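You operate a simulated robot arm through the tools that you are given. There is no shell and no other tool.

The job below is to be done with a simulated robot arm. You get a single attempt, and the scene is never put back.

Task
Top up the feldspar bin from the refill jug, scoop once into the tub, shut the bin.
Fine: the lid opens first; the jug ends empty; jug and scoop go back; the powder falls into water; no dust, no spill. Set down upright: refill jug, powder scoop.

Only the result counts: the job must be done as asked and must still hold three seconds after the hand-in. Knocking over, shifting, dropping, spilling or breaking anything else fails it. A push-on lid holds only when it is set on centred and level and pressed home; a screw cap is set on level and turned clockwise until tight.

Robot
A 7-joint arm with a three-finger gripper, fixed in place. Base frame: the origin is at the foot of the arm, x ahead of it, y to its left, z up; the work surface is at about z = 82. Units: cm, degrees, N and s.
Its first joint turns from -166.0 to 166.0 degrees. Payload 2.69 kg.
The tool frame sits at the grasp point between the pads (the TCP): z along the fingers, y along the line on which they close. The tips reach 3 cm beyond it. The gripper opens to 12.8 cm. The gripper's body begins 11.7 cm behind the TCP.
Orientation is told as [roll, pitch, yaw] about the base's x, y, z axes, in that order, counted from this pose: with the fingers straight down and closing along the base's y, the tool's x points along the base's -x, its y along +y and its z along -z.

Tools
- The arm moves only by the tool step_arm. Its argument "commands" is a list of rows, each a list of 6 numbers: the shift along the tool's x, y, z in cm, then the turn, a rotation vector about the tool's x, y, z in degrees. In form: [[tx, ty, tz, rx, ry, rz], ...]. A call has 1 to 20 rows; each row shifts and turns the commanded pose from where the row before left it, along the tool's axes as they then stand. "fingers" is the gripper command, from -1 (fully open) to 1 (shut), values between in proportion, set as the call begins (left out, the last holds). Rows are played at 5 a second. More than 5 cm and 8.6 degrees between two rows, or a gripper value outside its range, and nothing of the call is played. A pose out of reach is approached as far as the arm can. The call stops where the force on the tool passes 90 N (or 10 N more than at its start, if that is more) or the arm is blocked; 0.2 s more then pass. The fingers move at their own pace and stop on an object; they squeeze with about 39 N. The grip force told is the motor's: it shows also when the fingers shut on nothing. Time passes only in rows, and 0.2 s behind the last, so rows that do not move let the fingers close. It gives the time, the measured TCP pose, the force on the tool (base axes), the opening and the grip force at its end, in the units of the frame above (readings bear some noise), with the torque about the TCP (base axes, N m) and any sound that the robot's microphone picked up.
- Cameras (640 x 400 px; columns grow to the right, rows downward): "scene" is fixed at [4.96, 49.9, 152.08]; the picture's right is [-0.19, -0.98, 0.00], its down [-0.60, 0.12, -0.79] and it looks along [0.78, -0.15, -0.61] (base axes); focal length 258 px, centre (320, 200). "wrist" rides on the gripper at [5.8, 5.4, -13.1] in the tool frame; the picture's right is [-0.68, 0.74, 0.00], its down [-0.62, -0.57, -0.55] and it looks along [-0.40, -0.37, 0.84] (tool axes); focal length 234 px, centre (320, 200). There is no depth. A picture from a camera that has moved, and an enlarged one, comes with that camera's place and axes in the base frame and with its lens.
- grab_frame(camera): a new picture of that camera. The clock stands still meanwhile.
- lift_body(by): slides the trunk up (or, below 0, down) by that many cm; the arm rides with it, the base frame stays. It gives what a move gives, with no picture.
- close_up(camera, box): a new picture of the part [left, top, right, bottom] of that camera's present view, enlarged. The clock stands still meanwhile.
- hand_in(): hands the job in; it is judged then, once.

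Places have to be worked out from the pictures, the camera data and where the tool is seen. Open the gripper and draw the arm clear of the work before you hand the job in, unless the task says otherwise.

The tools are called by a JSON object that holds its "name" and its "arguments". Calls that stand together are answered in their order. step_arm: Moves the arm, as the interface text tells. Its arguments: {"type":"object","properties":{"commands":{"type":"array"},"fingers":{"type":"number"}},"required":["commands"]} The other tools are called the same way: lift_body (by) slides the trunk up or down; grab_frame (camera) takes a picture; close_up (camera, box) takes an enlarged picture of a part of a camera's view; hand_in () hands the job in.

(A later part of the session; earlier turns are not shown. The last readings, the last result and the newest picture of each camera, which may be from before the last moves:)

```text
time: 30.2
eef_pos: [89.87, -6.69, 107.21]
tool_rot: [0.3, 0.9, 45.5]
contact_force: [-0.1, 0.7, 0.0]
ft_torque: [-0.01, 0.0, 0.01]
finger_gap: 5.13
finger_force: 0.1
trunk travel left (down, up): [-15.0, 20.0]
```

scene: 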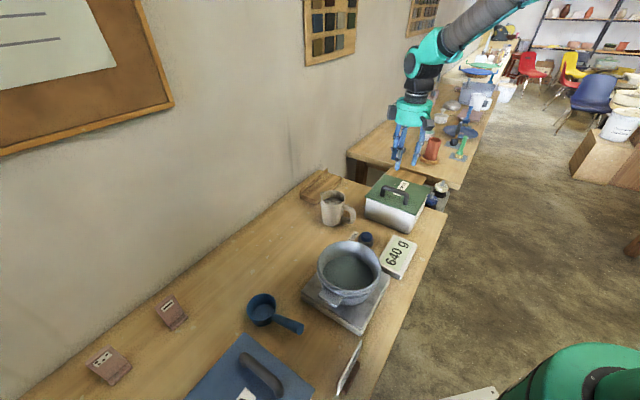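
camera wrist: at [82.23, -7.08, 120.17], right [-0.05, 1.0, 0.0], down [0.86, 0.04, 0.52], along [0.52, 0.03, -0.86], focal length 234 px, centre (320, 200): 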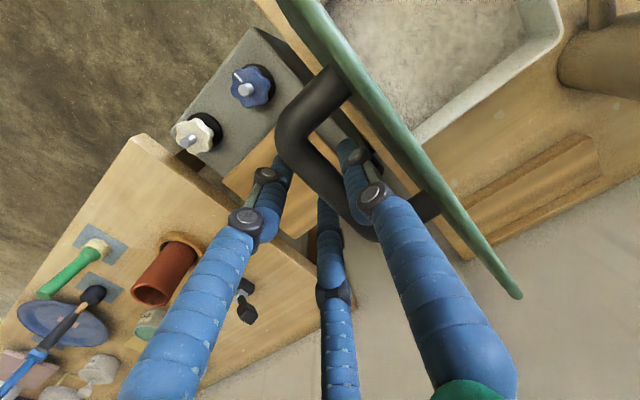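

No contact. I'll continue upward until clear of the lid's edge.

{"name": "step_arm", "arguments": {"commands": [[0, 0, -0.7, 0, 0, 0], [0, 0, -0.8, 0, 0, 0], [0, 0, -1, 0, 0, 0], [0, 0, -1, 0, 0, 0], [0, 0, -1, 0, 0, 0], [0, 0, 0, 0, 0, 0]]}}

{"name": "step_arm", "arguments": {"commands": [[0, 0, -1.5, 0, 0, 0], [0, 0, -2, 0, 0, 0], [0, 0, -3, 0, 0, 0], [0, 0, -3, 0, 0, 0], [0, 0, -3, 0, 0, 0]]}}

{"name": "grab_frame", "arguments": {"camera": "wrist"}}

{"name": "grab_frame", "arguments": {"camera": "scene"}}

```text
time: 31.6
eef_pos: [89.71, -6.49, 111.72]
tool_rot: [0.2, 1.1, 45.4]
contact_force: [0.4, -0.2, 0.1]
ft_torque: [0.03, -0.05, 0.01]
finger_gap: 5.13
finger_force: 0.0
trunk travel left (down, up): [-15.0, 20.0]
```

```text
time: 32.8
eef_pos: [90.09, -6.42, 124.03]
tool_rot: [0.3, 0.9, 45.5]
contact_force: [-0.5, -0.3, -0.5]
ft_torque: [-0.01, -0.01, -0.02]
finger_gap: 5.13
finger_force: 0.0
trunk travel left (down, up): [-15.0, 20.0]
```

```text
taken
camera wrist: at [82.36, -6.87, 137.34], right [-0.05, 1.0, -0.01], down [0.84, 0.05, 0.54], along [0.54, 0.02, -0.84], focal length 234 px, centre (320, 200)
```

wrist: 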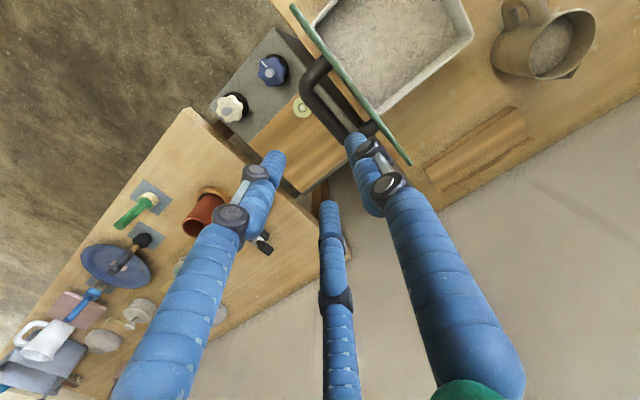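

```text
taken
```

scene: 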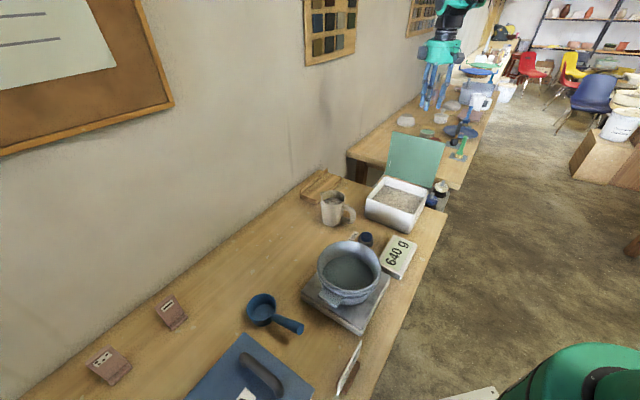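

The lid stays open on its own near vertical. Before fetching the jug, I'll rehearse the final pour attitude (hand tipped 65° over toward the wall) with an empty gripper above the bin, to confirm the arm can reach it.

{"name": "step_arm", "arguments": {"commands": [[0.6, 4.1, 1.5, 0, -0.9, 0], [0.6, 4.1, 1.5, 0, 0, 0], [0.6, 4.2, 1.5, 0, 0, 0], [0.5, 4.2, 1.5, 0, 0, 0], [0, 0, 0, 0, 0, 0]]}}

{"name": "step_arm", "arguments": {"commands": [[0, 0, 0, 0, 8.1, 0], [0, 0, 0, 0, 8.1, 0], [0, 0, 0, 0, 8.1, 0], [0, 0, 0, 0, 8.1, 0], [0, 0, 0, 0, 8.1, 0], [0, 0, 0, 0, 8.1, 0], [0, 0, 0, 0, 8.1, 0], [0, 0, 0, 0, 8.1, 0], [0, 0, 0, 0, 0, 0]]}}

{"name": "grab_frame", "arguments": {"camera": "scene"}}

```text
time: 34.0
eef_pos: [76.47, 3.36, 118.16]
tool_rot: [0.2, 0.1, 45.5]
contact_force: [-0.2, 0.7, 0.2]
ft_torque: [-0.06, -0.02, -0.01]
finger_gap: 5.13
finger_force: 0.0
trunk travel left (down, up): [-15.0, 20.0]
```

```text
time: 36.0
eef_pos: [74.12, 2.87, 116.59]
tool_rot: [0.5, 65.0, 46.0]
contact_force: [0.6, -0.2, 0.7]
ft_torque: [0.0, -0.04, 0.0]
finger_gap: 5.13
finger_force: 0.0
out of reach, approached as far as the arm can: row 8
trunk travel left (down, up): [-15.0, 20.0]
```

```text
taken
```

scene: 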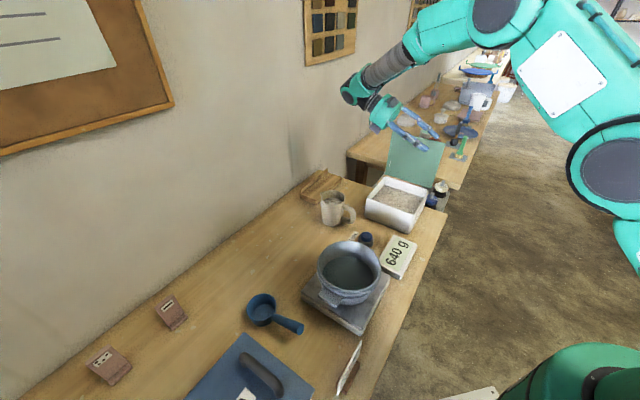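

The 65° attitude is reachable, with only a small position shortfall at this height. I'll test it 15 cm lower, where the pour will really take place.

{"name": "step_arm", "arguments": {"commands": [[-3.4, 0, 1.6, 0, 0, 0], [-3.4, 0, 1.6, 0, 0, 0], [-3.4, 0, 1.6, 0, 0, 0], [-3.4, 0, 1.6, 0, 0, 0], [0, 0, 0, 0, 0, 0]]}}

{"name": "grab_frame", "arguments": {"camera": "scene"}}

{"name": "grab_frame", "arguments": {"camera": "wrist"}}

```text
time: 37.2
eef_pos: [74.11, 3.04, 101.56]
tool_rot: [0.6, 64.9, 46.1]
contact_force: [0.0, 0.0, -0.7]
ft_torque: [-0.07, 0.07, -0.02]
finger_gap: 5.11
finger_force: 0.0
trunk travel left (down, up): [-15.0, 20.0]
```

```text
taken
```

scene: 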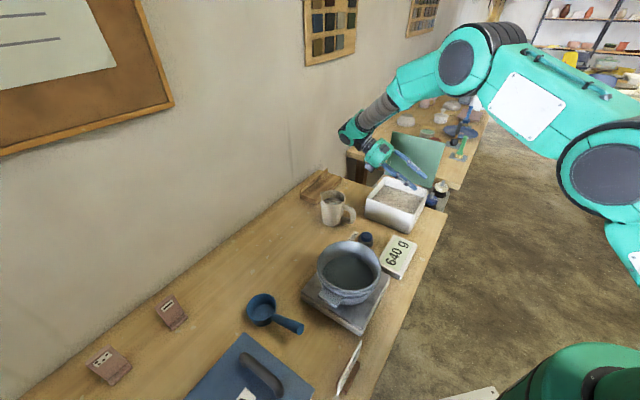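

```text
taken
camera wrist: at [76.87, 13.34, 112.49], right [-0.33, 0.72, -0.61], down [0.93, 0.15, -0.33], along [-0.15, -0.68, -0.72], focal length 234 px, centre (320, 200)
```

wrist: 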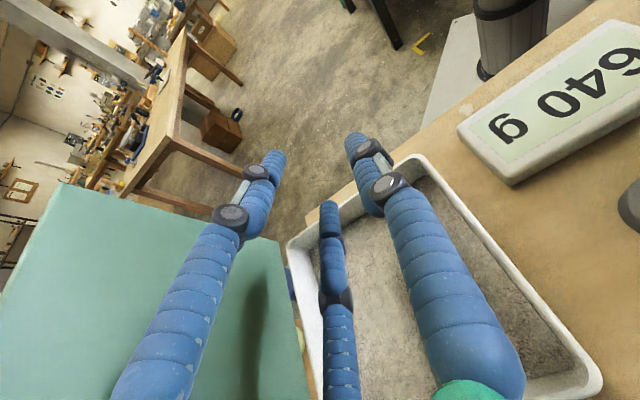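

Reachable at the real height without complaint. Now I'll go back up, untilt and move to a viewpoint over the jug.

{"name": "step_arm", "arguments": {"commands": [[3.4, 0, -1.6, 0, 0, 0], [3.4, 0, -1.6, 0, 0, 0], [3.4, 0, -1.6, 0, -5, 0], [0, 0, 0, 0, -8.4, 0], [0, 0, 0, 0, -8.4, 0], [0, 0, 0, 0, -8.4, 0], [0, 0, 0, 0, -8.4, 0], [0, 0, 0, 0, -8.4, 0], [0, 0, 0, 0, -8.4, 0], [0, 0, 0, 0, -8.4, 0], [0, 0, 0, 0, -1.1, 0]], "fingers": -1}}

```text
time: 39.6
eef_pos: [74.03, 2.94, 112.82]
tool_rot: [0.2, -0.2, 45.6]
contact_force: [0.1, -0.7, 0.2]
ft_torque: [0.06, 0.01, 0.01]
finger_gap: 12.82
finger_force: 0.0
trunk travel left (down, up): [-15.0, 20.0]
```

{"name": "step_arm", "arguments": {"commands": [[-1.95, 3.53, 0.9, 0, 0, 0], [-1.95, 3.53, 0.9, 0, 0, 0], [-1.95, 3.53, 0.9, 0, 0, 0], [-1.95, 3.53, 0.9, 0, 0, 0], [-1.95, 3.53, 0.9, 0, 0, 0], [-1.95, 3.53, 0.9, 0, 0, 0], [-1.95, 3.53, 0.9, 0, 0, 0]]}}

{"name": "grab_frame", "arguments": {"camera": "wrist"}}

{"name": "close_up", "arguments": {"camera": "scene", "box": [300, 165, 380, 235]}}

```text
time: 41.2
eef_pos: [66.21, 30.02, 106.51]
tool_rot: [0.3, 0.0, 45.5]
contact_force: [0.6, -0.4, 0.4]
ft_torque: [-0.02, 0.03, -0.03]
finger_gap: 12.8
finger_force: 0.0
trunk travel left (down, up): [-15.0, 20.0]
```

```text
taken
camera wrist: at [58.16, 29.51, 119.74], right [-0.05, 1.0, 0.0], down [0.84, 0.04, 0.55], along [0.55, 0.03, -0.84], focal length 234 px, centre (320, 200)
```

wrist: 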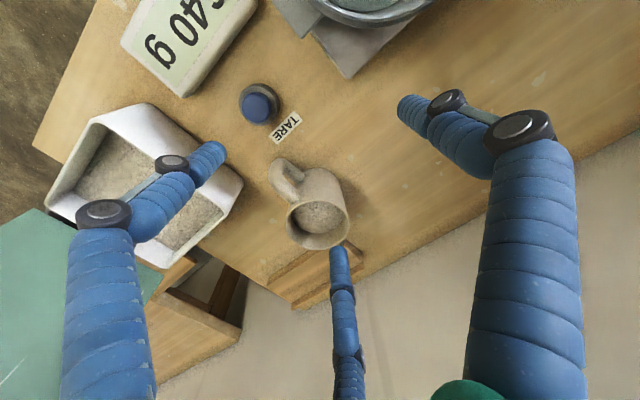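

```text
5.71 times, centred on (340, 200) of scene
camera zoom: at [4.96, 49.9, 152.08], right [-0.19, -0.98, 0.0], down [-0.6, 0.12, -0.79], along [0.78, -0.15, -0.61], focal length 1474 px, centre (206, 200)
```

zoom: 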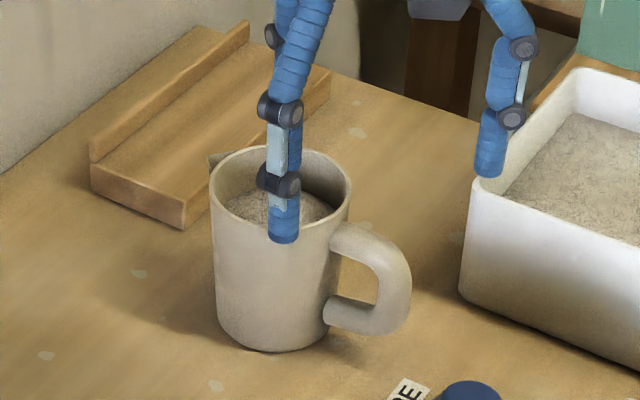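

Next I'll zoom on the jug from the wrist to measure its rim, handle and spout.

{"name": "close_up", "arguments": {"camera": "wrist", "box": [240, 140, 380, 260]}}

```text
3.33 times, centred on (310, 200) of wrist
camera zoom: at [58.16, 29.51, 119.74], right [-0.05, 1.0, 0.0], down [0.84, 0.04, 0.55], along [0.55, 0.03, -0.84], focal length 781 px, centre (353, 200)
```

zoom: 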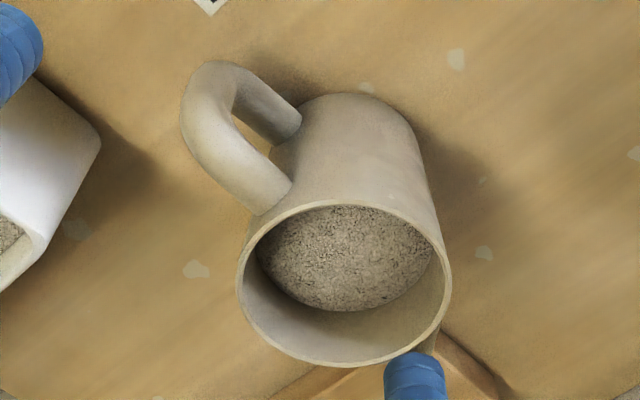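

Jug: axis near (80.5, 30.2), rim z ≈ 92.3, diameter about 9–9.5 cm, handle pointing to −W (toward the robot) and spout toward the wall. I'll tilt the tool 70° so it points toward the wall and straddles the handle, shifting sideways into line with the jug.

{"name": "step_arm", "arguments": {"commands": [[0, -1.11, 0, 0, -7.8, 0], [0, -1.11, 0, 0, -7.8, 0], [0, -1.11, 0, 0, -7.8, 0], [0, -1.11, 0, 0, -7.8, 0], [0, -1.11, 0, 0, -7.8, 0], [0, -1.11, 0, 0, -7.8, 0], [0, -1.11, 0, 0, -7.8, 0], [0, -1.11, 0, 0, -7.8, 0], [0, -1.12, 0, 0, -7.8, 0], [0, 0, 0, 0, 0, 0]]}}

{"name": "grab_frame", "arguments": {"camera": "wrist"}}

{"name": "grab_frame", "arguments": {"camera": "scene"}}

```text
time: 43.4
eef_pos: [73.33, 22.91, 106.7]
tool_rot: [0.8, -70.3, 44.7]
contact_force: [0.5, -0.7, -1.4]
ft_torque: [0.03, 0.0, 0.02]
finger_gap: 12.8
finger_force: 0.0
trunk travel left (down, up): [-15.0, 20.0]
```

```text
taken
camera wrist: at [59.4, 16.45, 105.51], right [-0.36, 0.68, 0.64], down [0.19, -0.62, 0.76], along [0.91, 0.4, 0.1], focal length 234 px, centre (320, 200)
```

wrist: 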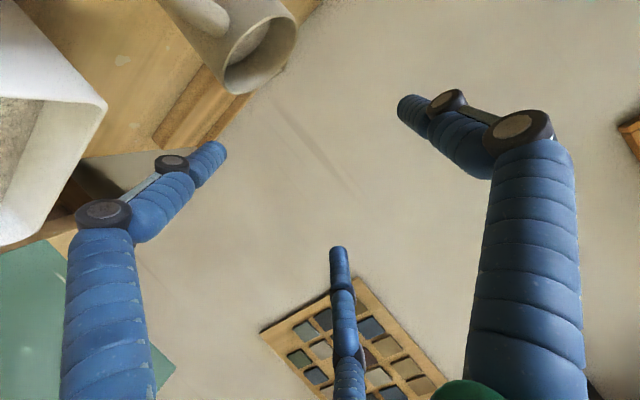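

```text
taken
```

scene: 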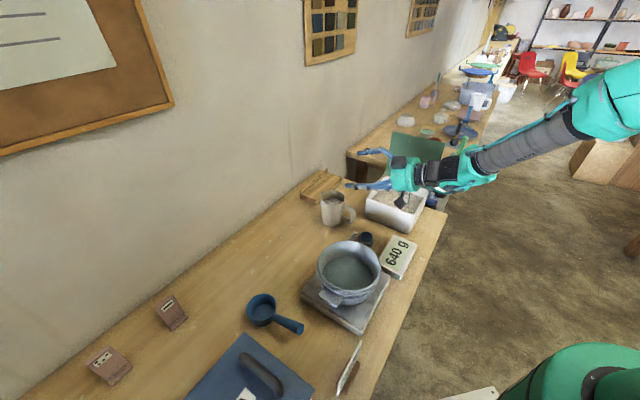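

The camera would pass close to the TARE button at a 70° tilt, so I'll use 60° and grip a little higher (z ≈ 89). I'll rotate back 10° and descend to the pre-approach point in line with the jug.

{"name": "step_arm", "arguments": {"commands": [[0, 0, 0, 0, 5, 0], [0, 0, 0, 0, 5.2, 0], [2.55, 0, 1.17, 0, 0, 0], [2.55, 0, 1.17, 0, 0, 0], [2.55, 0, 1.18, 0, 0, 0], [2.55, 0, 1.18, 0, 0, 0], [0, 0, 0, 0, 0, 0]]}}

{"name": "grab_frame", "arguments": {"camera": "wrist"}}

{"name": "close_up", "arguments": {"camera": "scene", "box": [300, 120, 500, 245]}}

```text
time: 45.0
eef_pos: [72.59, 22.38, 95.2]
tool_rot: [0.6, -60.0, 45.0]
contact_force: [0.4, -0.3, -0.9]
ft_torque: [-0.01, 0.02, 0.05]
finger_gap: 12.79
finger_force: 0.0
trunk travel left (down, up): [-15.0, 20.0]
```

```text
taken
camera wrist: at [58.77, 15.85, 96.78], right [-0.29, 0.76, 0.59], down [0.29, -0.52, 0.8], along [0.91, 0.4, -0.07], focal length 234 px, centre (320, 200)
```

wrist: 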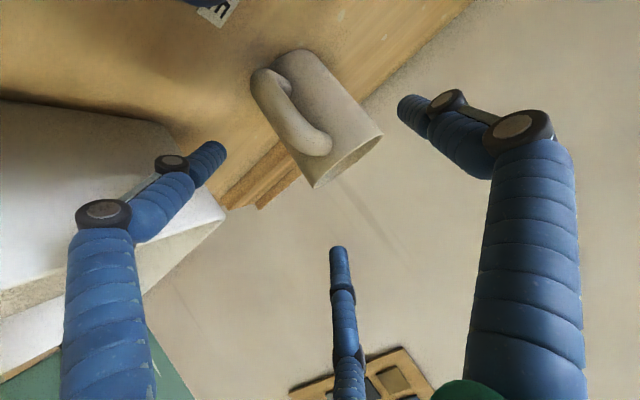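

```text
3.20 times, centred on (400, 182) of scene
camera zoom: at [4.96, 49.9, 152.08], right [-0.19, -0.98, 0.0], down [-0.6, 0.12, -0.79], along [0.78, -0.15, -0.61], focal length 826 px, centre (64, 256)
```

zoom: 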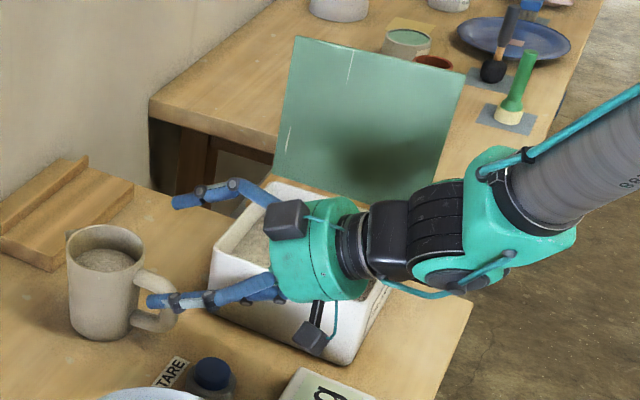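

Zooming on the jug from here lets me verify lateral alignment before straddling it.

{"name": "close_up", "arguments": {"camera": "wrist", "box": [230, 30, 410, 210]}}

```text
2.22 times, centred on (320, 120) of wrist
camera zoom: at [58.77, 15.85, 96.78], right [-0.29, 0.76, 0.59], down [0.29, -0.52, 0.8], along [0.91, 0.4, -0.07], focal length 520 px, centre (320, 378)
```

zoom: 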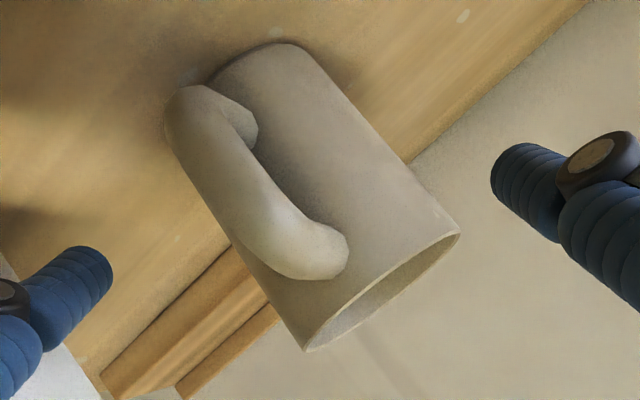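

The jug centre agrees within about 0.3 cm, so I'll nudge 0.2 cm and advance along the tool axis to straddle the jug.

{"name": "step_arm", "arguments": {"commands": [[0, 0.2, 2, 0, 0, 0], [0, 0, 2.5, 0, 0, 0], [0, 0, 2.5, 0, 0, 0], [0, 0, 2, 0, 0, 0], [0, 0, 1.5, 0, 0, 0], [0, 0, 1.2, 0, 0, 0], [0, 0, 0.8, 0, 0, 0]], "fingers": -0.82}}

{"name": "grab_frame", "arguments": {"camera": "wrist"}}

{"name": "close_up", "arguments": {"camera": "scene", "box": [290, 140, 450, 240]}}

```text
time: 46.6
eef_pos: [79.93, 30.11, 89.2]
tool_rot: [0.6, -60.0, 45.0]
contact_force: [4.6, 1.6, 5.3]
ft_torque: [0.07, -0.23, 0.04]
finger_gap: 12.14
finger_force: 2.9
trunk travel left (down, up): [-15.0, 20.0]
```

```text
taken
camera wrist: at [66.09, 23.65, 90.71], right [-0.29, 0.76, 0.59], down [0.29, -0.52, 0.8], along [0.91, 0.4, -0.07], focal length 234 px, centre (320, 200)
```

wrist: 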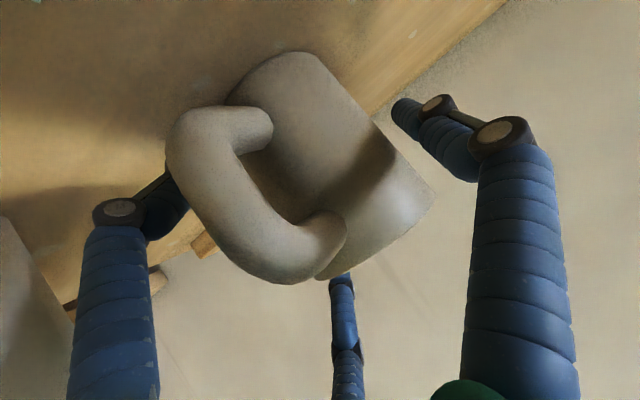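

```text
4.00 times, centred on (370, 190) of scene
camera zoom: at [4.96, 49.9, 152.08], right [-0.19, -0.98, 0.0], down [-0.6, 0.12, -0.79], along [0.78, -0.15, -0.61], focal length 1032 px, centre (120, 240)
```

zoom: 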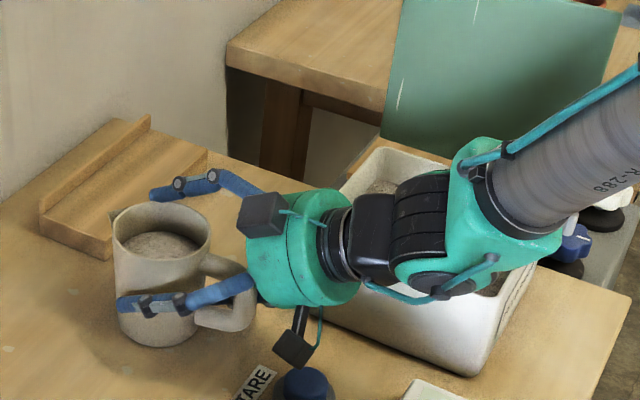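

The readings explain everything. The bar gap of 2.65 equals 4/3 of its 2.0 cm width, and the contact is now at the far rim, so all three fingers are solid: one at +y and two at ±120°. Straddling the body this way won't work, so I'll open and back off, then plan a side grip on the jug's handle with one finger through the loop.

{"name": "step_arm", "arguments": {"commands": [[0, 0, 0, 0, 0, 0], [0, 0, -1, 0, 0, 0], [0, 0, -2, 0, 0, 0], [0, 0, -3, 0, 0, 0], [0, 0, -3.5, 0, 0, 0], [0, 0, -3.5, 0, 0, 0]], "fingers": -1}}

{"name": "close_up", "arguments": {"camera": "scene", "box": [290, 160, 400, 240]}}

```text
time: 48.0
eef_pos: [71.98, 22.19, 95.53]
tool_rot: [0.6, -60.1, 45.1]
contact_force: [-0.1, 0.2, -0.2]
ft_torque: [0.03, -0.05, -0.02]
finger_gap: 12.81
finger_force: 0.1
trunk travel left (down, up): [-15.0, 20.0]
```

```text
5.00 times, centred on (345, 200) of scene
camera zoom: at [4.96, 49.9, 152.08], right [-0.19, -0.98, 0.0], down [-0.6, 0.12, -0.79], along [0.78, -0.15, -0.61], focal length 1290 px, centre (195, 200)
```

zoom: 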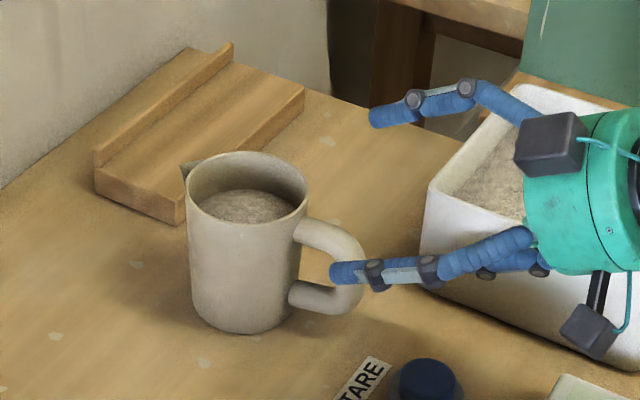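

The jug is undisturbed. I'll rise and swing the tool 90° about the vertical, so it points along the table toward the bin and +y faces the wall. The camera will then look through the handle loop.

{"name": "step_arm", "arguments": {"commands": [[-3.46, 0, -2, 0, 0, 0], [-3.46, 0, -2, 0, 0, 0], [-3.46, 0, -2, 0, 0, 0], [-3.46, 0, -2, 0, 0, 0], [0, 0, 0, 7.09, 0, 4.09], [0, 0, 0, 7.09, 0, 4.09], [0, 0, 0, 7.09, 0, 4.09], [0, 0, 0, 7.09, 0, 4.09], [0, 0, 0, 7.09, 0, 4.09], [0, 0, 0, 7.09, 0, 4.09], [0, 0, 0, 7.09, 0, 4.09], [0, 0, 0, 7.09, 0, 4.09], [0, 0, 0, 7.09, 0, 4.09], [0, 0, 0, 7.09, 0, 4.09], [0, 0, 0, 7.09, 0, 4.09], [0, 0, 0, 0, 0, 0]]}}

{"name": "grab_frame", "arguments": {"camera": "scene"}}

{"name": "grab_frame", "arguments": {"camera": "wrist"}}

```text
time: 51.4
eef_pos: [71.98, 19.21, 110.19]
tool_rot: [-5.6, -58.3, -25.7]
contact_force: [1.0, 0.4, -0.4]
ft_torque: [-0.01, -0.05, -0.03]
finger_gap: 12.79
finger_force: 0.0
out of reach, approached as far as the arm can: row 8, 9, 10, 11
trunk travel left (down, up): [-15.0, 20.0]
```

```text
taken
```

scene: 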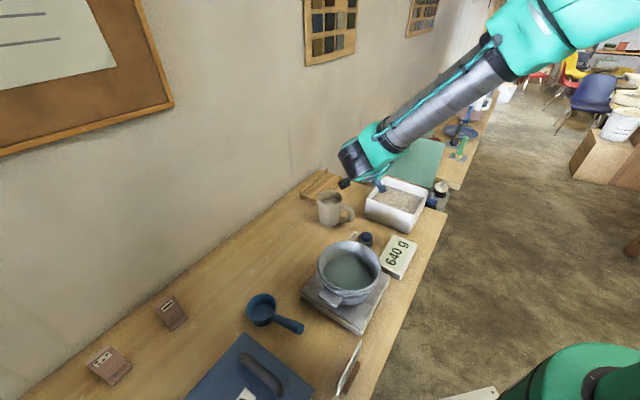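

```text
taken
camera wrist: at [62.48, 30.99, 111.89], right [0.69, 0.48, 0.54], down [-0.39, -0.38, 0.84], along [0.61, -0.79, -0.07], focal length 234 px, centre (320, 200)
```

wrist: 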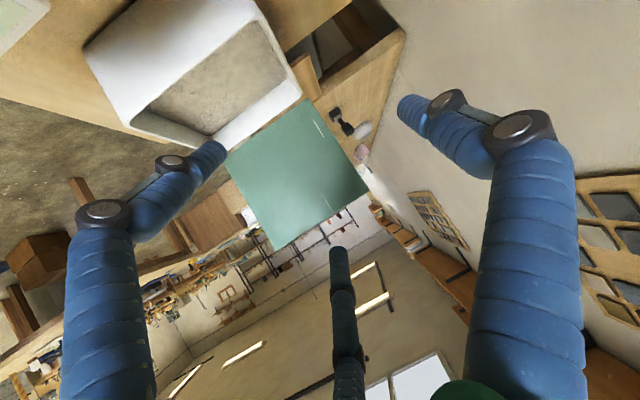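

Some rows were clipped, but later ones moved freely again. I'll continue the remaining rotation and see whether the target attitude is attainable.

{"name": "step_arm", "arguments": {"commands": [[0, 0, 0, 5.5, 0, 3.2], [0, 0, 0, 5.5, 0, 3.2], [0, 0, 0, 5.5, 0, 3.2], [0, 0, 0, 0, 0, 0]]}}

```text
time: 52.4
eef_pos: [71.93, 19.31, 110.39]
tool_rot: [-6.2, -59.3, -44.2]
contact_force: [0.5, 0.1, 0.4]
ft_torque: [-0.05, -0.01, -0.01]
finger_gap: 12.81
finger_force: 0.0
trunk travel left (down, up): [-15.0, 20.0]
```

The attitude is reached. I'll correct the small roll, then back off along the table and lower to look through the jug's handle loop.

{"name": "step_arm", "arguments": {"commands": [[0, 0, 0, -6.2, 0, 0], [1.7, 1.08, -2.86, 0, 0, 0], [1.7, 1.08, -2.86, 0, 0, 0], [1.7, 1.08, -2.86, 0, 0, 0], [1.7, 1.08, -2.86, 0, 0, 0], [1.7, 1.08, -2.86, 0, 0, 0], [3.57, 0, 2.1, 0, 0, 0], [3.57, 0, 2.1, 0, 0, 0], [3.57, 0, 2.1, 0, 0, 0], [0, 0, 0, 0, 0, 0]]}}

{"name": "grab_frame", "arguments": {"camera": "wrist"}}

{"name": "grab_frame", "arguments": {"camera": "scene"}}

```text
time: 54.6
eef_pos: [63.34, 34.73, 97.65]
tool_rot: [-0.2, -59.4, -44.0]
contact_force: [3.3, 0.5, 4.7]
ft_torque: [0.1, 0.35, -0.21]
finger_gap: 12.47
finger_force: 0.1
trunk travel left (down, up): [-15.0, 20.0]
```

```text
taken
camera wrist: at [56.85, 48.25, 99.26], right [0.76, 0.29, 0.58], down [-0.51, -0.3, 0.81], along [0.41, -0.91, -0.08], focal length 234 px, centre (320, 200)
```

wrist: 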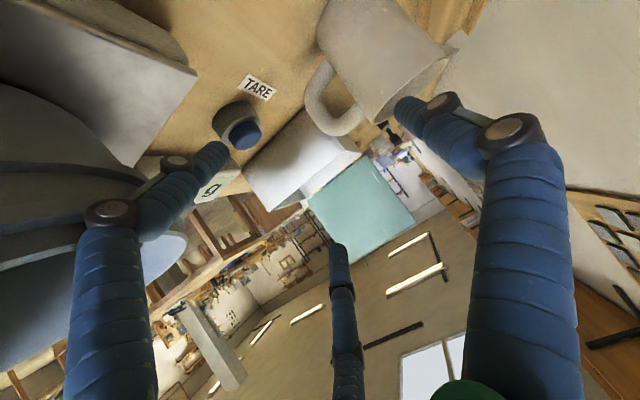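

```text
taken
```

scene: 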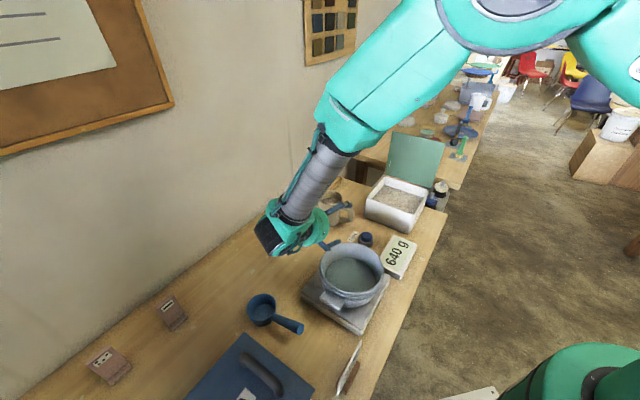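

A finger is lightly touching the tub's rim (about 5 N), so I'll rise at once and narrow the fingers.

{"name": "step_arm", "arguments": {"commands": [[-2.2, 0, -1.3, 0, 0, 0], [-2.2, 0, -1.3, 0, 0, 0], [0, 0, 0, 0, 0, 0]]}}

{"name": "step_arm", "arguments": {"commands": [[0, 0, 0, 0, 0, 0], [0, 0, 0, 0, 0, 0]], "fingers": 0.3}}

{"name": "grab_frame", "arguments": {"camera": "wrist"}}

{"name": "close_up", "arguments": {"camera": "scene", "box": [240, 190, 440, 345]}}

```text
time: 55.4
eef_pos: [63.46, 34.57, 103.09]
tool_rot: [0.2, -59.3, -44.2]
contact_force: [0.4, -0.3, -0.8]
ft_torque: [0.05, 0.02, 0.04]
finger_gap: 12.79
finger_force: 0.1
trunk travel left (down, up): [-15.0, 20.0]
```

```text
time: 56.0
eef_pos: [63.6, 34.62, 102.96]
tool_rot: [0.0, -59.3, -44.1]
contact_force: [0.7, 0.5, 0.4]
ft_torque: [0.01, 0.0, 0.0]
finger_gap: 4.48
finger_force: 0.1
trunk travel left (down, up): [-15.0, 20.0]
```

```text
taken
camera wrist: at [57.02, 48.26, 104.63], right [0.76, 0.29, 0.58], down [-0.51, -0.3, 0.81], along [0.41, -0.91, -0.08], focal length 234 px, centre (320, 200)
```

wrist: 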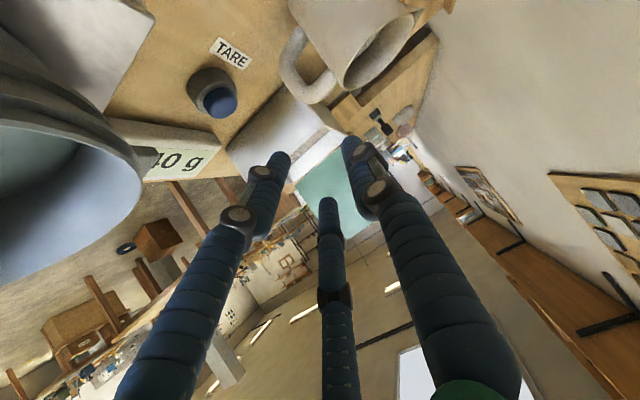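

```text
2.58 times, centred on (340, 268) of scene
camera zoom: at [4.96, 49.9, 152.08], right [-0.19, -0.98, 0.0], down [-0.6, 0.12, -0.79], along [0.78, -0.15, -0.61], focal length 666 px, centre (268, 26)
```

zoom: 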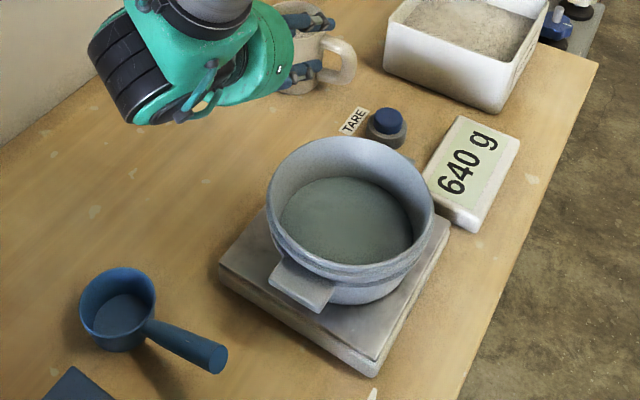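

The tub seems to have moved slightly when touched. I'll take the identical crop as at the start to quantify it.

{"name": "close_up", "arguments": {"camera": "scene", "box": [230, 220, 430, 345]}}

```text
3.20 times, centred on (330, 282) of scene
camera zoom: at [4.96, 49.9, 152.08], right [-0.19, -0.98, 0.0], down [-0.6, 0.12, -0.79], along [0.78, -0.15, -0.61], focal length 826 px, centre (288, -64)
```

zoom: 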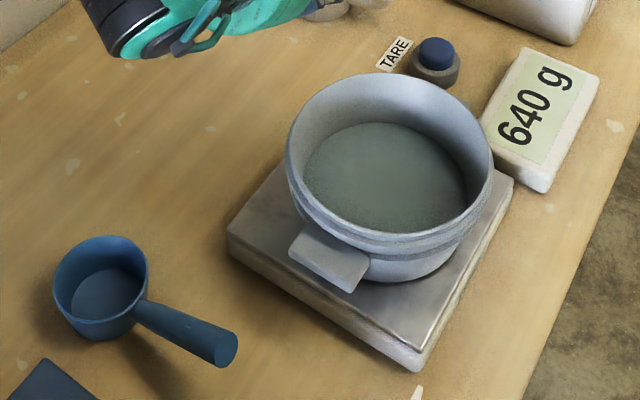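

The tub slid about 1.2 cm toward (−x, −y). I'll push it back gently later, by the same pictures. Now I'll look at the handle loop.

{"name": "close_up", "arguments": {"camera": "wrist", "box": [240, 0, 440, 125]}}

```text
3.20 times, centred on (340, 62) of wrist
camera zoom: at [57.02, 48.26, 104.63], right [0.76, 0.29, 0.58], down [-0.51, -0.3, 0.81], along [0.41, -0.91, -0.08], focal length 749 px, centre (256, 640)
```

zoom: 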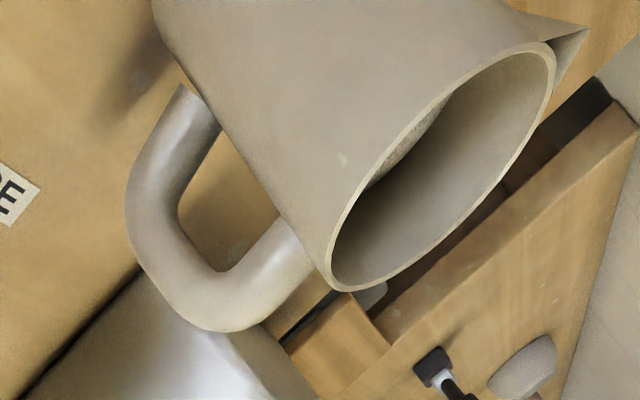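

The loop hole spans W ≈ 71–74 and z ≈ 86–89.4, and the outer bar is about 2.2 cm thick, centred at W ≈ 70.1. I'll flatten the tool to 25° below horizontal, set the gap to 4.8 cm and move to the pre-approach point in front of the handle.

{"name": "step_arm", "arguments": {"commands": [[0, 0, 0, 0, -5.7, 0], [1.88, 0, 2.78, 0, 0, 0], [1.88, 0, 2.78, 0, 0, 0], [1.88, 0, 2.78, 0, 0, 0], [1.86, 0, 2.76, 0, 0, 0], [0, 0, 0, 0, 0, 0]], "fingers": 0.25}}

{"name": "grab_frame", "arguments": {"camera": "wrist"}}

{"name": "close_up", "arguments": {"camera": "scene", "box": [280, 170, 440, 290]}}

```text
time: 57.4
eef_pos: [68.87, 29.67, 91.41]
tool_rot: [0.1, -65.0, -44.0]
contact_force: [0.2, 0.6, -0.2]
ft_torque: [-0.03, 0.01, -0.01]
finger_gap: 4.8
finger_force: 0.1
trunk travel left (down, up): [-15.0, 20.0]
```

```text
taken
camera wrist: at [62.19, 43.48, 91.81], right [0.72, 0.33, 0.61], down [-0.56, -0.24, 0.79], along [0.41, -0.91, 0.01], focal length 234 px, centre (320, 200)
```

wrist: 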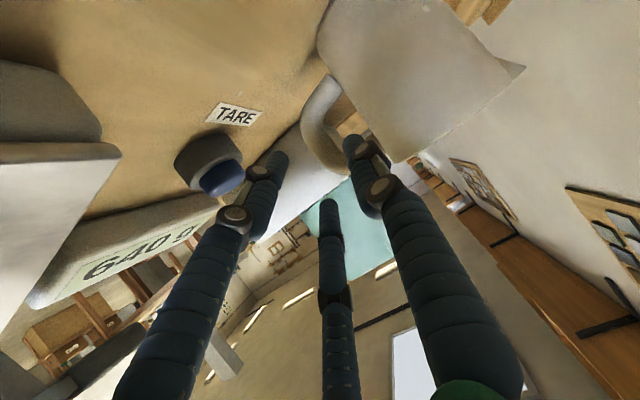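

```text
3.33 times, centred on (360, 230) of scene
camera zoom: at [4.96, 49.9, 152.08], right [-0.19, -0.98, 0.0], down [-0.6, 0.12, -0.79], along [0.78, -0.15, -0.61], focal length 860 px, centre (187, 100)
```

zoom: 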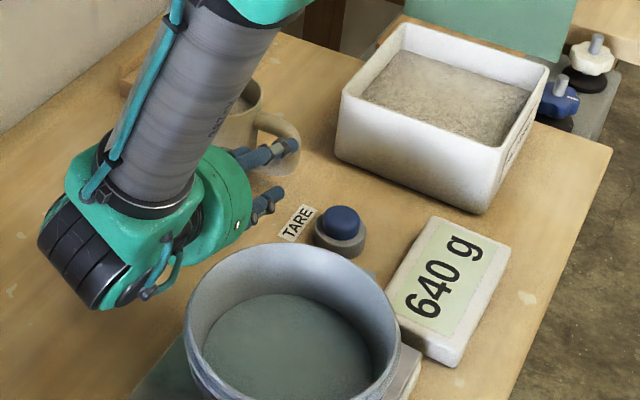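

Clear so far. I'll zoom around the handle and fingertips to check alignment.

{"name": "close_up", "arguments": {"camera": "wrist", "box": [240, 50, 440, 230]}}

```text
2.22 times, centred on (340, 140) of wrist
camera zoom: at [62.19, 43.48, 91.81], right [0.72, 0.33, 0.61], down [-0.56, -0.24, 0.79], along [0.41, -0.91, 0.01], focal length 520 px, centre (276, 333)
```

zoom: 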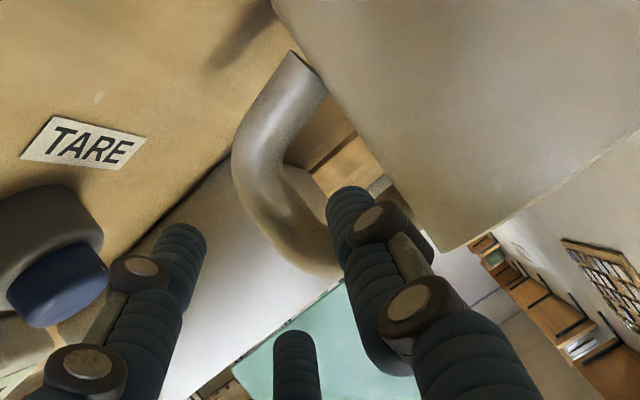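

Projecting finger A forward puts it near (330, 162), within a few pixels of the hole's centre at about (330, 155). I'll advance part-way and recheck.

{"name": "step_arm", "arguments": {"commands": [[0, -0.2, 1.5, 0, 0, 0], [0, 0, 1.5, 0, 0, 0], [0, 0, 1.0, 0, 0, 0], [0, 0, 0, 0, 0, 0]]}}

{"name": "close_up", "arguments": {"camera": "wrist", "box": [240, 50, 440, 230]}}

```text
time: 58.4
eef_pos: [71.14, 27.02, 89.83]
tool_rot: [0.0, -65.0, -44.1]
contact_force: [0.3, -0.4, 0.3]
ft_torque: [-0.04, 0.0, -0.02]
finger_gap: 4.82
finger_force: 0.0
trunk travel left (down, up): [-15.0, 20.0]
```

```text
2.22 times, centred on (340, 140) of wrist
camera zoom: at [64.59, 40.92, 90.09], right [0.72, 0.33, 0.61], down [-0.56, -0.24, 0.79], along [0.41, -0.91, 0.01], focal length 520 px, centre (276, 333)
```

zoom: 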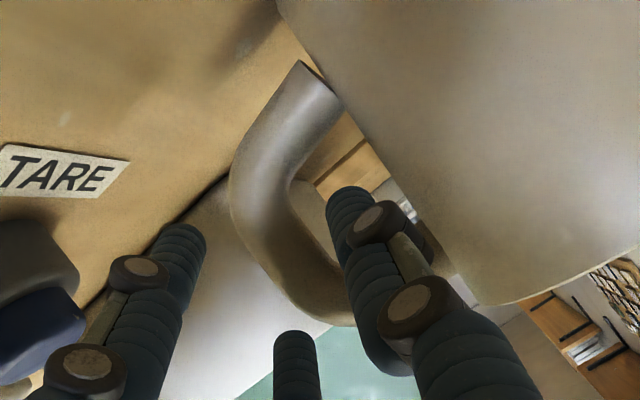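

Finger A is heading into the hole between bar and body. Continuing slowly.

{"name": "step_arm", "arguments": {"commands": [[0, 0, 0.8, 0, 0, 0], [0, 0, 0.8, 0, 0, 0], [0, 0, 0.6, 0, 0, 0], [0, 0, 0, 0, 0, 0]]}}

{"name": "close_up", "arguments": {"camera": "wrist", "box": [240, 50, 440, 230]}}

```text
time: 59.4
eef_pos: [72.69, 25.73, 88.83]
tool_rot: [0.1, -65.0, -44.2]
contact_force: [-0.4, -0.7, 1.0]
ft_torque: [-0.02, 0.01, -0.02]
finger_gap: 4.81
finger_force: 0.0
trunk travel left (down, up): [-15.0, 20.0]
```

```text
2.22 times, centred on (340, 140) of wrist
camera zoom: at [66.04, 39.52, 89.17], right [0.72, 0.33, 0.61], down [-0.56, -0.24, 0.79], along [0.41, -0.91, 0.01], focal length 520 px, centre (276, 333)
```

zoom: 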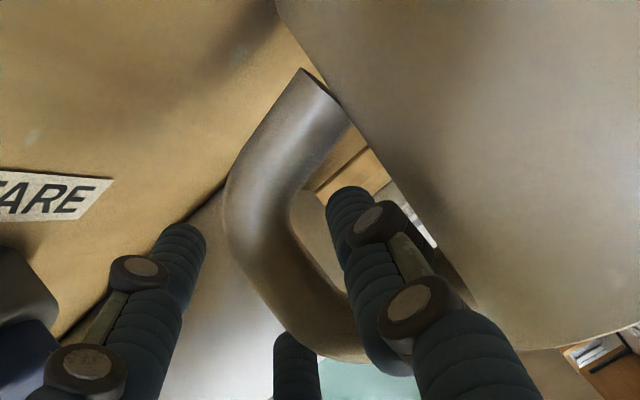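

{"name": "step_arm", "arguments": {"commands": [[0, 0, 0.7, 0, 0, 0], [0, 0, 0.7, 0, 0, 0], [0, 0, 0.7, 0, 0, 0], [0, 0, 0, 0, 0, 0]]}}

{"name": "close_up", "arguments": {"camera": "wrist", "box": [240, 50, 440, 230]}}

{"name": "close_up", "arguments": {"camera": "scene", "box": [280, 170, 440, 290]}}

```text
time: 60.4
eef_pos: [73.86, 24.47, 88.08]
tool_rot: [0.1, -65.0, -44.3]
contact_force: [-0.2, -0.6, -0.1]
ft_torque: [-0.03, -0.04, -0.01]
finger_gap: 4.81
finger_force: 0.0
trunk travel left (down, up): [-15.0, 20.0]
```

```text
2.22 times, centred on (340, 140) of wrist
camera zoom: at [67.39, 38.17, 88.25], right [0.72, 0.33, 0.61], down [-0.56, -0.24, 0.79], along [0.41, -0.91, 0.01], focal length 520 px, centre (276, 333)
```

zoom: 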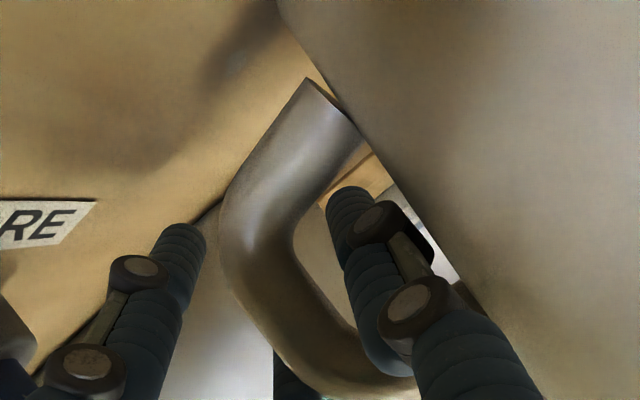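

```text
3.33 times, centred on (360, 230) of scene
camera zoom: at [4.96, 49.9, 152.08], right [-0.19, -0.98, 0.0], down [-0.6, 0.12, -0.79], along [0.78, -0.15, -0.61], focal length 860 px, centre (187, 100)
```

zoom: 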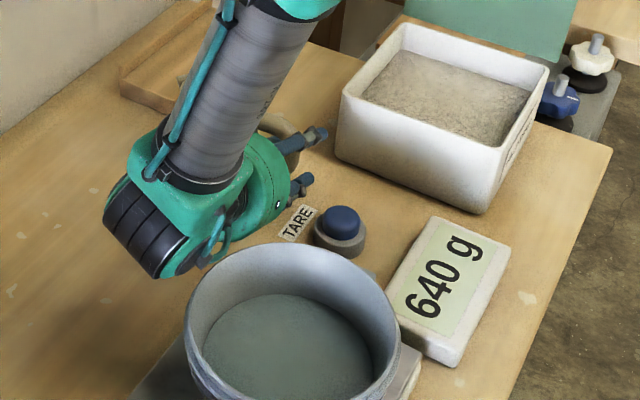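

Finger A is through the loop with zero force. I'll centre by 0.2 cm and close.

{"name": "step_arm", "arguments": {"commands": [[0, 0.2, 0.3, 0, 0, 0], [0, 0, 0, 0, 0, 0]]}}

{"name": "step_arm", "arguments": {"commands": [[0, 0, 0, 0, 0, 0], [0, 0, 0, 0, 0, 0], [0, 0, 0, 0, 0, 0]], "fingers": 1}}

{"name": "close_up", "arguments": {"camera": "wrist", "box": [240, 50, 440, 230]}}

```text
time: 61.0
eef_pos: [74.28, 24.47, 87.79]
tool_rot: [0.0, -65.0, -44.2]
contact_force: [0.6, 0.6, -0.7]
ft_torque: [-0.04, -0.05, 0.01]
finger_gap: 4.8
finger_force: 0.1
trunk travel left (down, up): [-15.0, 20.0]
```

```text
time: 61.8
eef_pos: [74.21, 24.5, 87.97]
tool_rot: [0.2, -65.0, -44.2]
contact_force: [0.6, -1.0, 4.1]
ft_torque: [0.45, -0.52, 0.01]
finger_gap: 3.12
finger_force: 38.7
trunk travel left (down, up): [-15.0, 20.0]
```

```text
2.22 times, centred on (340, 140) of wrist
camera zoom: at [67.73, 38.16, 88.17], right [0.72, 0.33, 0.61], down [-0.56, -0.24, 0.79], along [0.41, -0.91, 0.01], focal length 520 px, centre (276, 333)
```

zoom: 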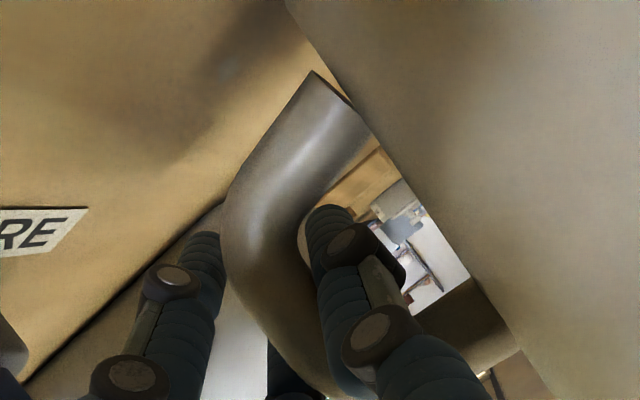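

The handle is gripped at a 3.1 cm gap with little net load. I'll lift 1 cm and check that the jug stays upright.

{"name": "step_arm", "arguments": {"commands": [[-0.45, 0, -0.21, 0, 0, 0], [-0.45, 0, -0.21, 0, 0, 0], [0, 0, 0, 0, 0, 0]]}}

{"name": "grab_frame", "arguments": {"camera": "wrist"}}

{"name": "close_up", "arguments": {"camera": "scene", "box": [280, 150, 440, 250]}}

```text
time: 62.6
eef_pos: [74.29, 24.37, 88.78]
tool_rot: [0.0, -64.9, -44.0]
contact_force: [-0.1, 0.1, -6.0]
ft_torque: [-0.28, 0.23, 0.01]
finger_gap: 3.11
finger_force: 39.0
trunk travel left (down, up): [-15.0, 20.0]
```

```text
taken
camera wrist: at [67.72, 38.19, 89.05], right [0.72, 0.33, 0.61], down [-0.56, -0.24, 0.79], along [0.41, -0.91, 0.01], focal length 234 px, centre (320, 200)
```

wrist: 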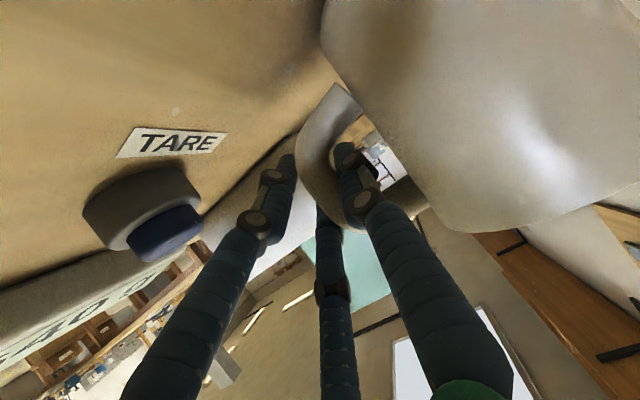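

```text
4.00 times, centred on (360, 200) of scene
camera zoom: at [4.96, 49.9, 152.08], right [-0.19, -0.98, 0.0], down [-0.6, 0.12, -0.79], along [0.78, -0.15, -0.61], focal length 1032 px, centre (160, 200)
```

zoom: 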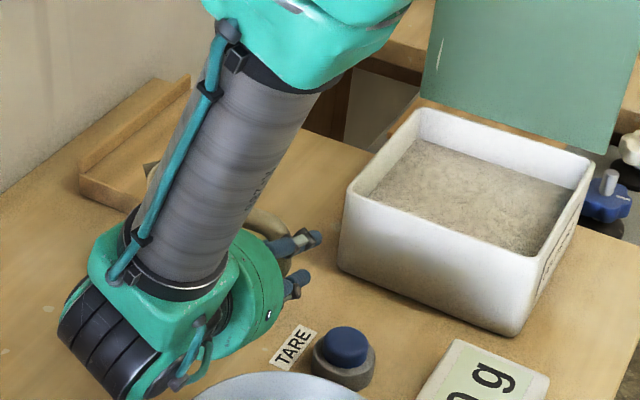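

It's carrying about 6 N. I'll lift another 2 cm and see whether the load and torque settle.

{"name": "step_arm", "arguments": {"commands": [[-0.9, 0, -0.42, 0, 0, 0], [-0.9, 0, -0.42, 0, 0, 0], [0, 0, 0, 0, 0, 0], [0, 0, 0, 0, 0, 0]]}}

{"name": "grab_frame", "arguments": {"camera": "wrist"}}

```text
time: 63.6
eef_pos: [74.3, 24.49, 90.89]
tool_rot: [-0.1, -65.0, -44.1]
contact_force: [-0.5, -0.3, -5.9]
ft_torque: [-0.33, 0.29, -0.01]
finger_gap: 3.09
finger_force: 39.0
trunk travel left (down, up): [-15.0, 20.0]
```

```text
taken
camera wrist: at [67.76, 38.24, 91.11], right [0.72, 0.33, 0.61], down [-0.56, -0.24, 0.79], along [0.41, -0.91, 0.01], focal length 234 px, centre (320, 200)
```

wrist: 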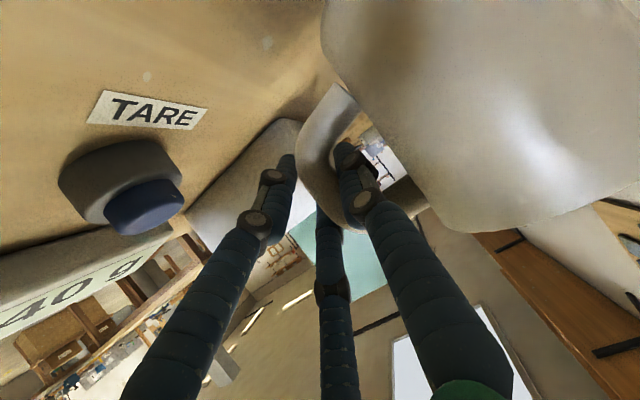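

The jug is carried steadily (5.9 N). I'll lift it to TCP z ≈ 105, then carry it upright over the bin at moderate speed.

{"name": "step_arm", "arguments": {"commands": [[-1.5, 0, -0.7, 0, 0, 0], [-2.2, 0, -1.03, 0, 0, 0], [-2.5, 0, -1.17, 0, 0, 0], [-2.5, 0, -1.17, 0, 0, 0], [-2.2, 0, -1.03, 0, 0, 0], [-1.8, 0, -0.82, 0, 0, 0], [0, 0, 0, 0, 0, 0]]}}

{"name": "step_arm", "arguments": {"commands": [[-0.4, -1.1, 0.85, 0, 0, 0], [-0.7, -2.0, 1.5, 0, 0, 0], [-0.9, -2.5, 1.9, 0, 0, 0], [-0.9, -2.5, 1.9, 0, 0, 0], [-0.9, -2.5, 1.9, 0, 0, 0], [-0.9, -2.5, 1.9, 0, 0, 0], [-0.9, -2.5, 1.9, 0, 0, 0], [-0.8, -2.2, 1.7, 0, 0, 0], [-0.6, -1.8, 1.4, 0, 0, 0], [-0.4, -1.1, 0.8, 0, 0, 0], [0, 0, 0, 0, 0, 0]]}}

{"name": "grab_frame", "arguments": {"camera": "scene"}}

{"name": "grab_frame", "arguments": {"camera": "wrist"}}

```text
time: 65.2
eef_pos: [74.28, 24.53, 105.0]
tool_rot: [0.1, -65.0, -44.2]
contact_force: [0.1, 0.3, -4.8]
ft_torque: [-0.28, 0.26, 0.02]
finger_gap: 3.08
finger_force: 38.9
trunk travel left (down, up): [-15.0, 20.0]
```

```text
time: 67.6
eef_pos: [72.4, -2.48, 104.88]
tool_rot: [0.0, -65.2, -44.3]
contact_force: [-0.2, 0.3, -5.9]
ft_torque: [-0.3, 0.25, 0.02]
finger_gap: 3.1
finger_force: 39.4
trunk travel left (down, up): [-15.0, 20.0]
```

```text
taken
```

scene: 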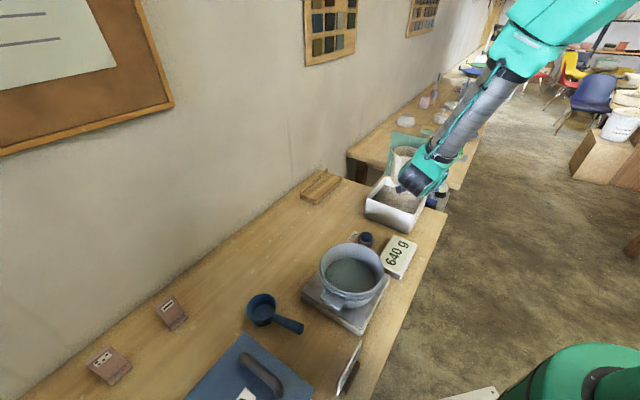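

```text
taken
camera wrist: at [65.75, 11.17, 105.24], right [0.72, 0.33, 0.61], down [-0.56, -0.24, 0.79], along [0.41, -0.91, 0.01], focal length 234 px, centre (320, 200)
```

wrist: 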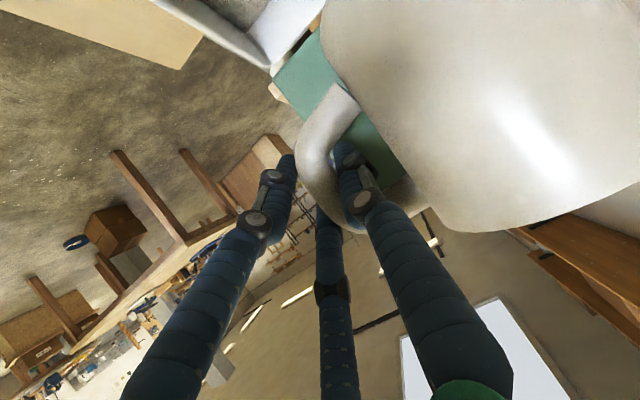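

The jug is upright over the bin with its spout toward the wall side and the lip well inside the walls. I'll begin tilting about the table axis, first to 30°.

{"name": "step_arm", "arguments": {"commands": [[0, 0, 0, 1.69, 0, -3.62], [0, 0, 0, 1.69, 0, -3.62], [0, 0, 0, 1.69, 0, -3.62], [0, 0, 0, 1.69, 0, -3.62], [0, 0, 0, 1.69, 0, -3.62], [0, 0, 0, 1.69, 0, -3.62], [0, 0, 0, 1.69, 0, -3.62], [0, 0, 0, 0.85, 0, -1.81], [0, 0, 0, 0, 0, 0]]}}

{"name": "close_up", "arguments": {"camera": "scene", "box": [350, 110, 470, 240]}}

```text
time: 69.6
eef_pos: [72.46, -2.64, 104.78]
tool_rot: [-53.8, -51.7, 2.8]
contact_force: [0.0, 0.1, -5.6]
ft_torque: [-0.23, 0.18, -0.01]
finger_gap: 3.12
finger_force: 38.8
trunk travel left (down, up): [-15.0, 20.0]
```

```text
3.08 times, centred on (410, 175) of scene
camera zoom: at [4.96, 49.9, 152.08], right [-0.19, -0.98, 0.0], down [-0.6, 0.12, -0.79], along [0.78, -0.15, -0.61], focal length 794 px, centre (43, 277)
```

zoom: 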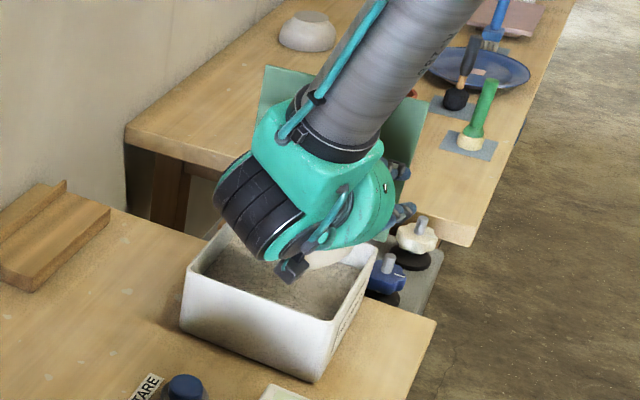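

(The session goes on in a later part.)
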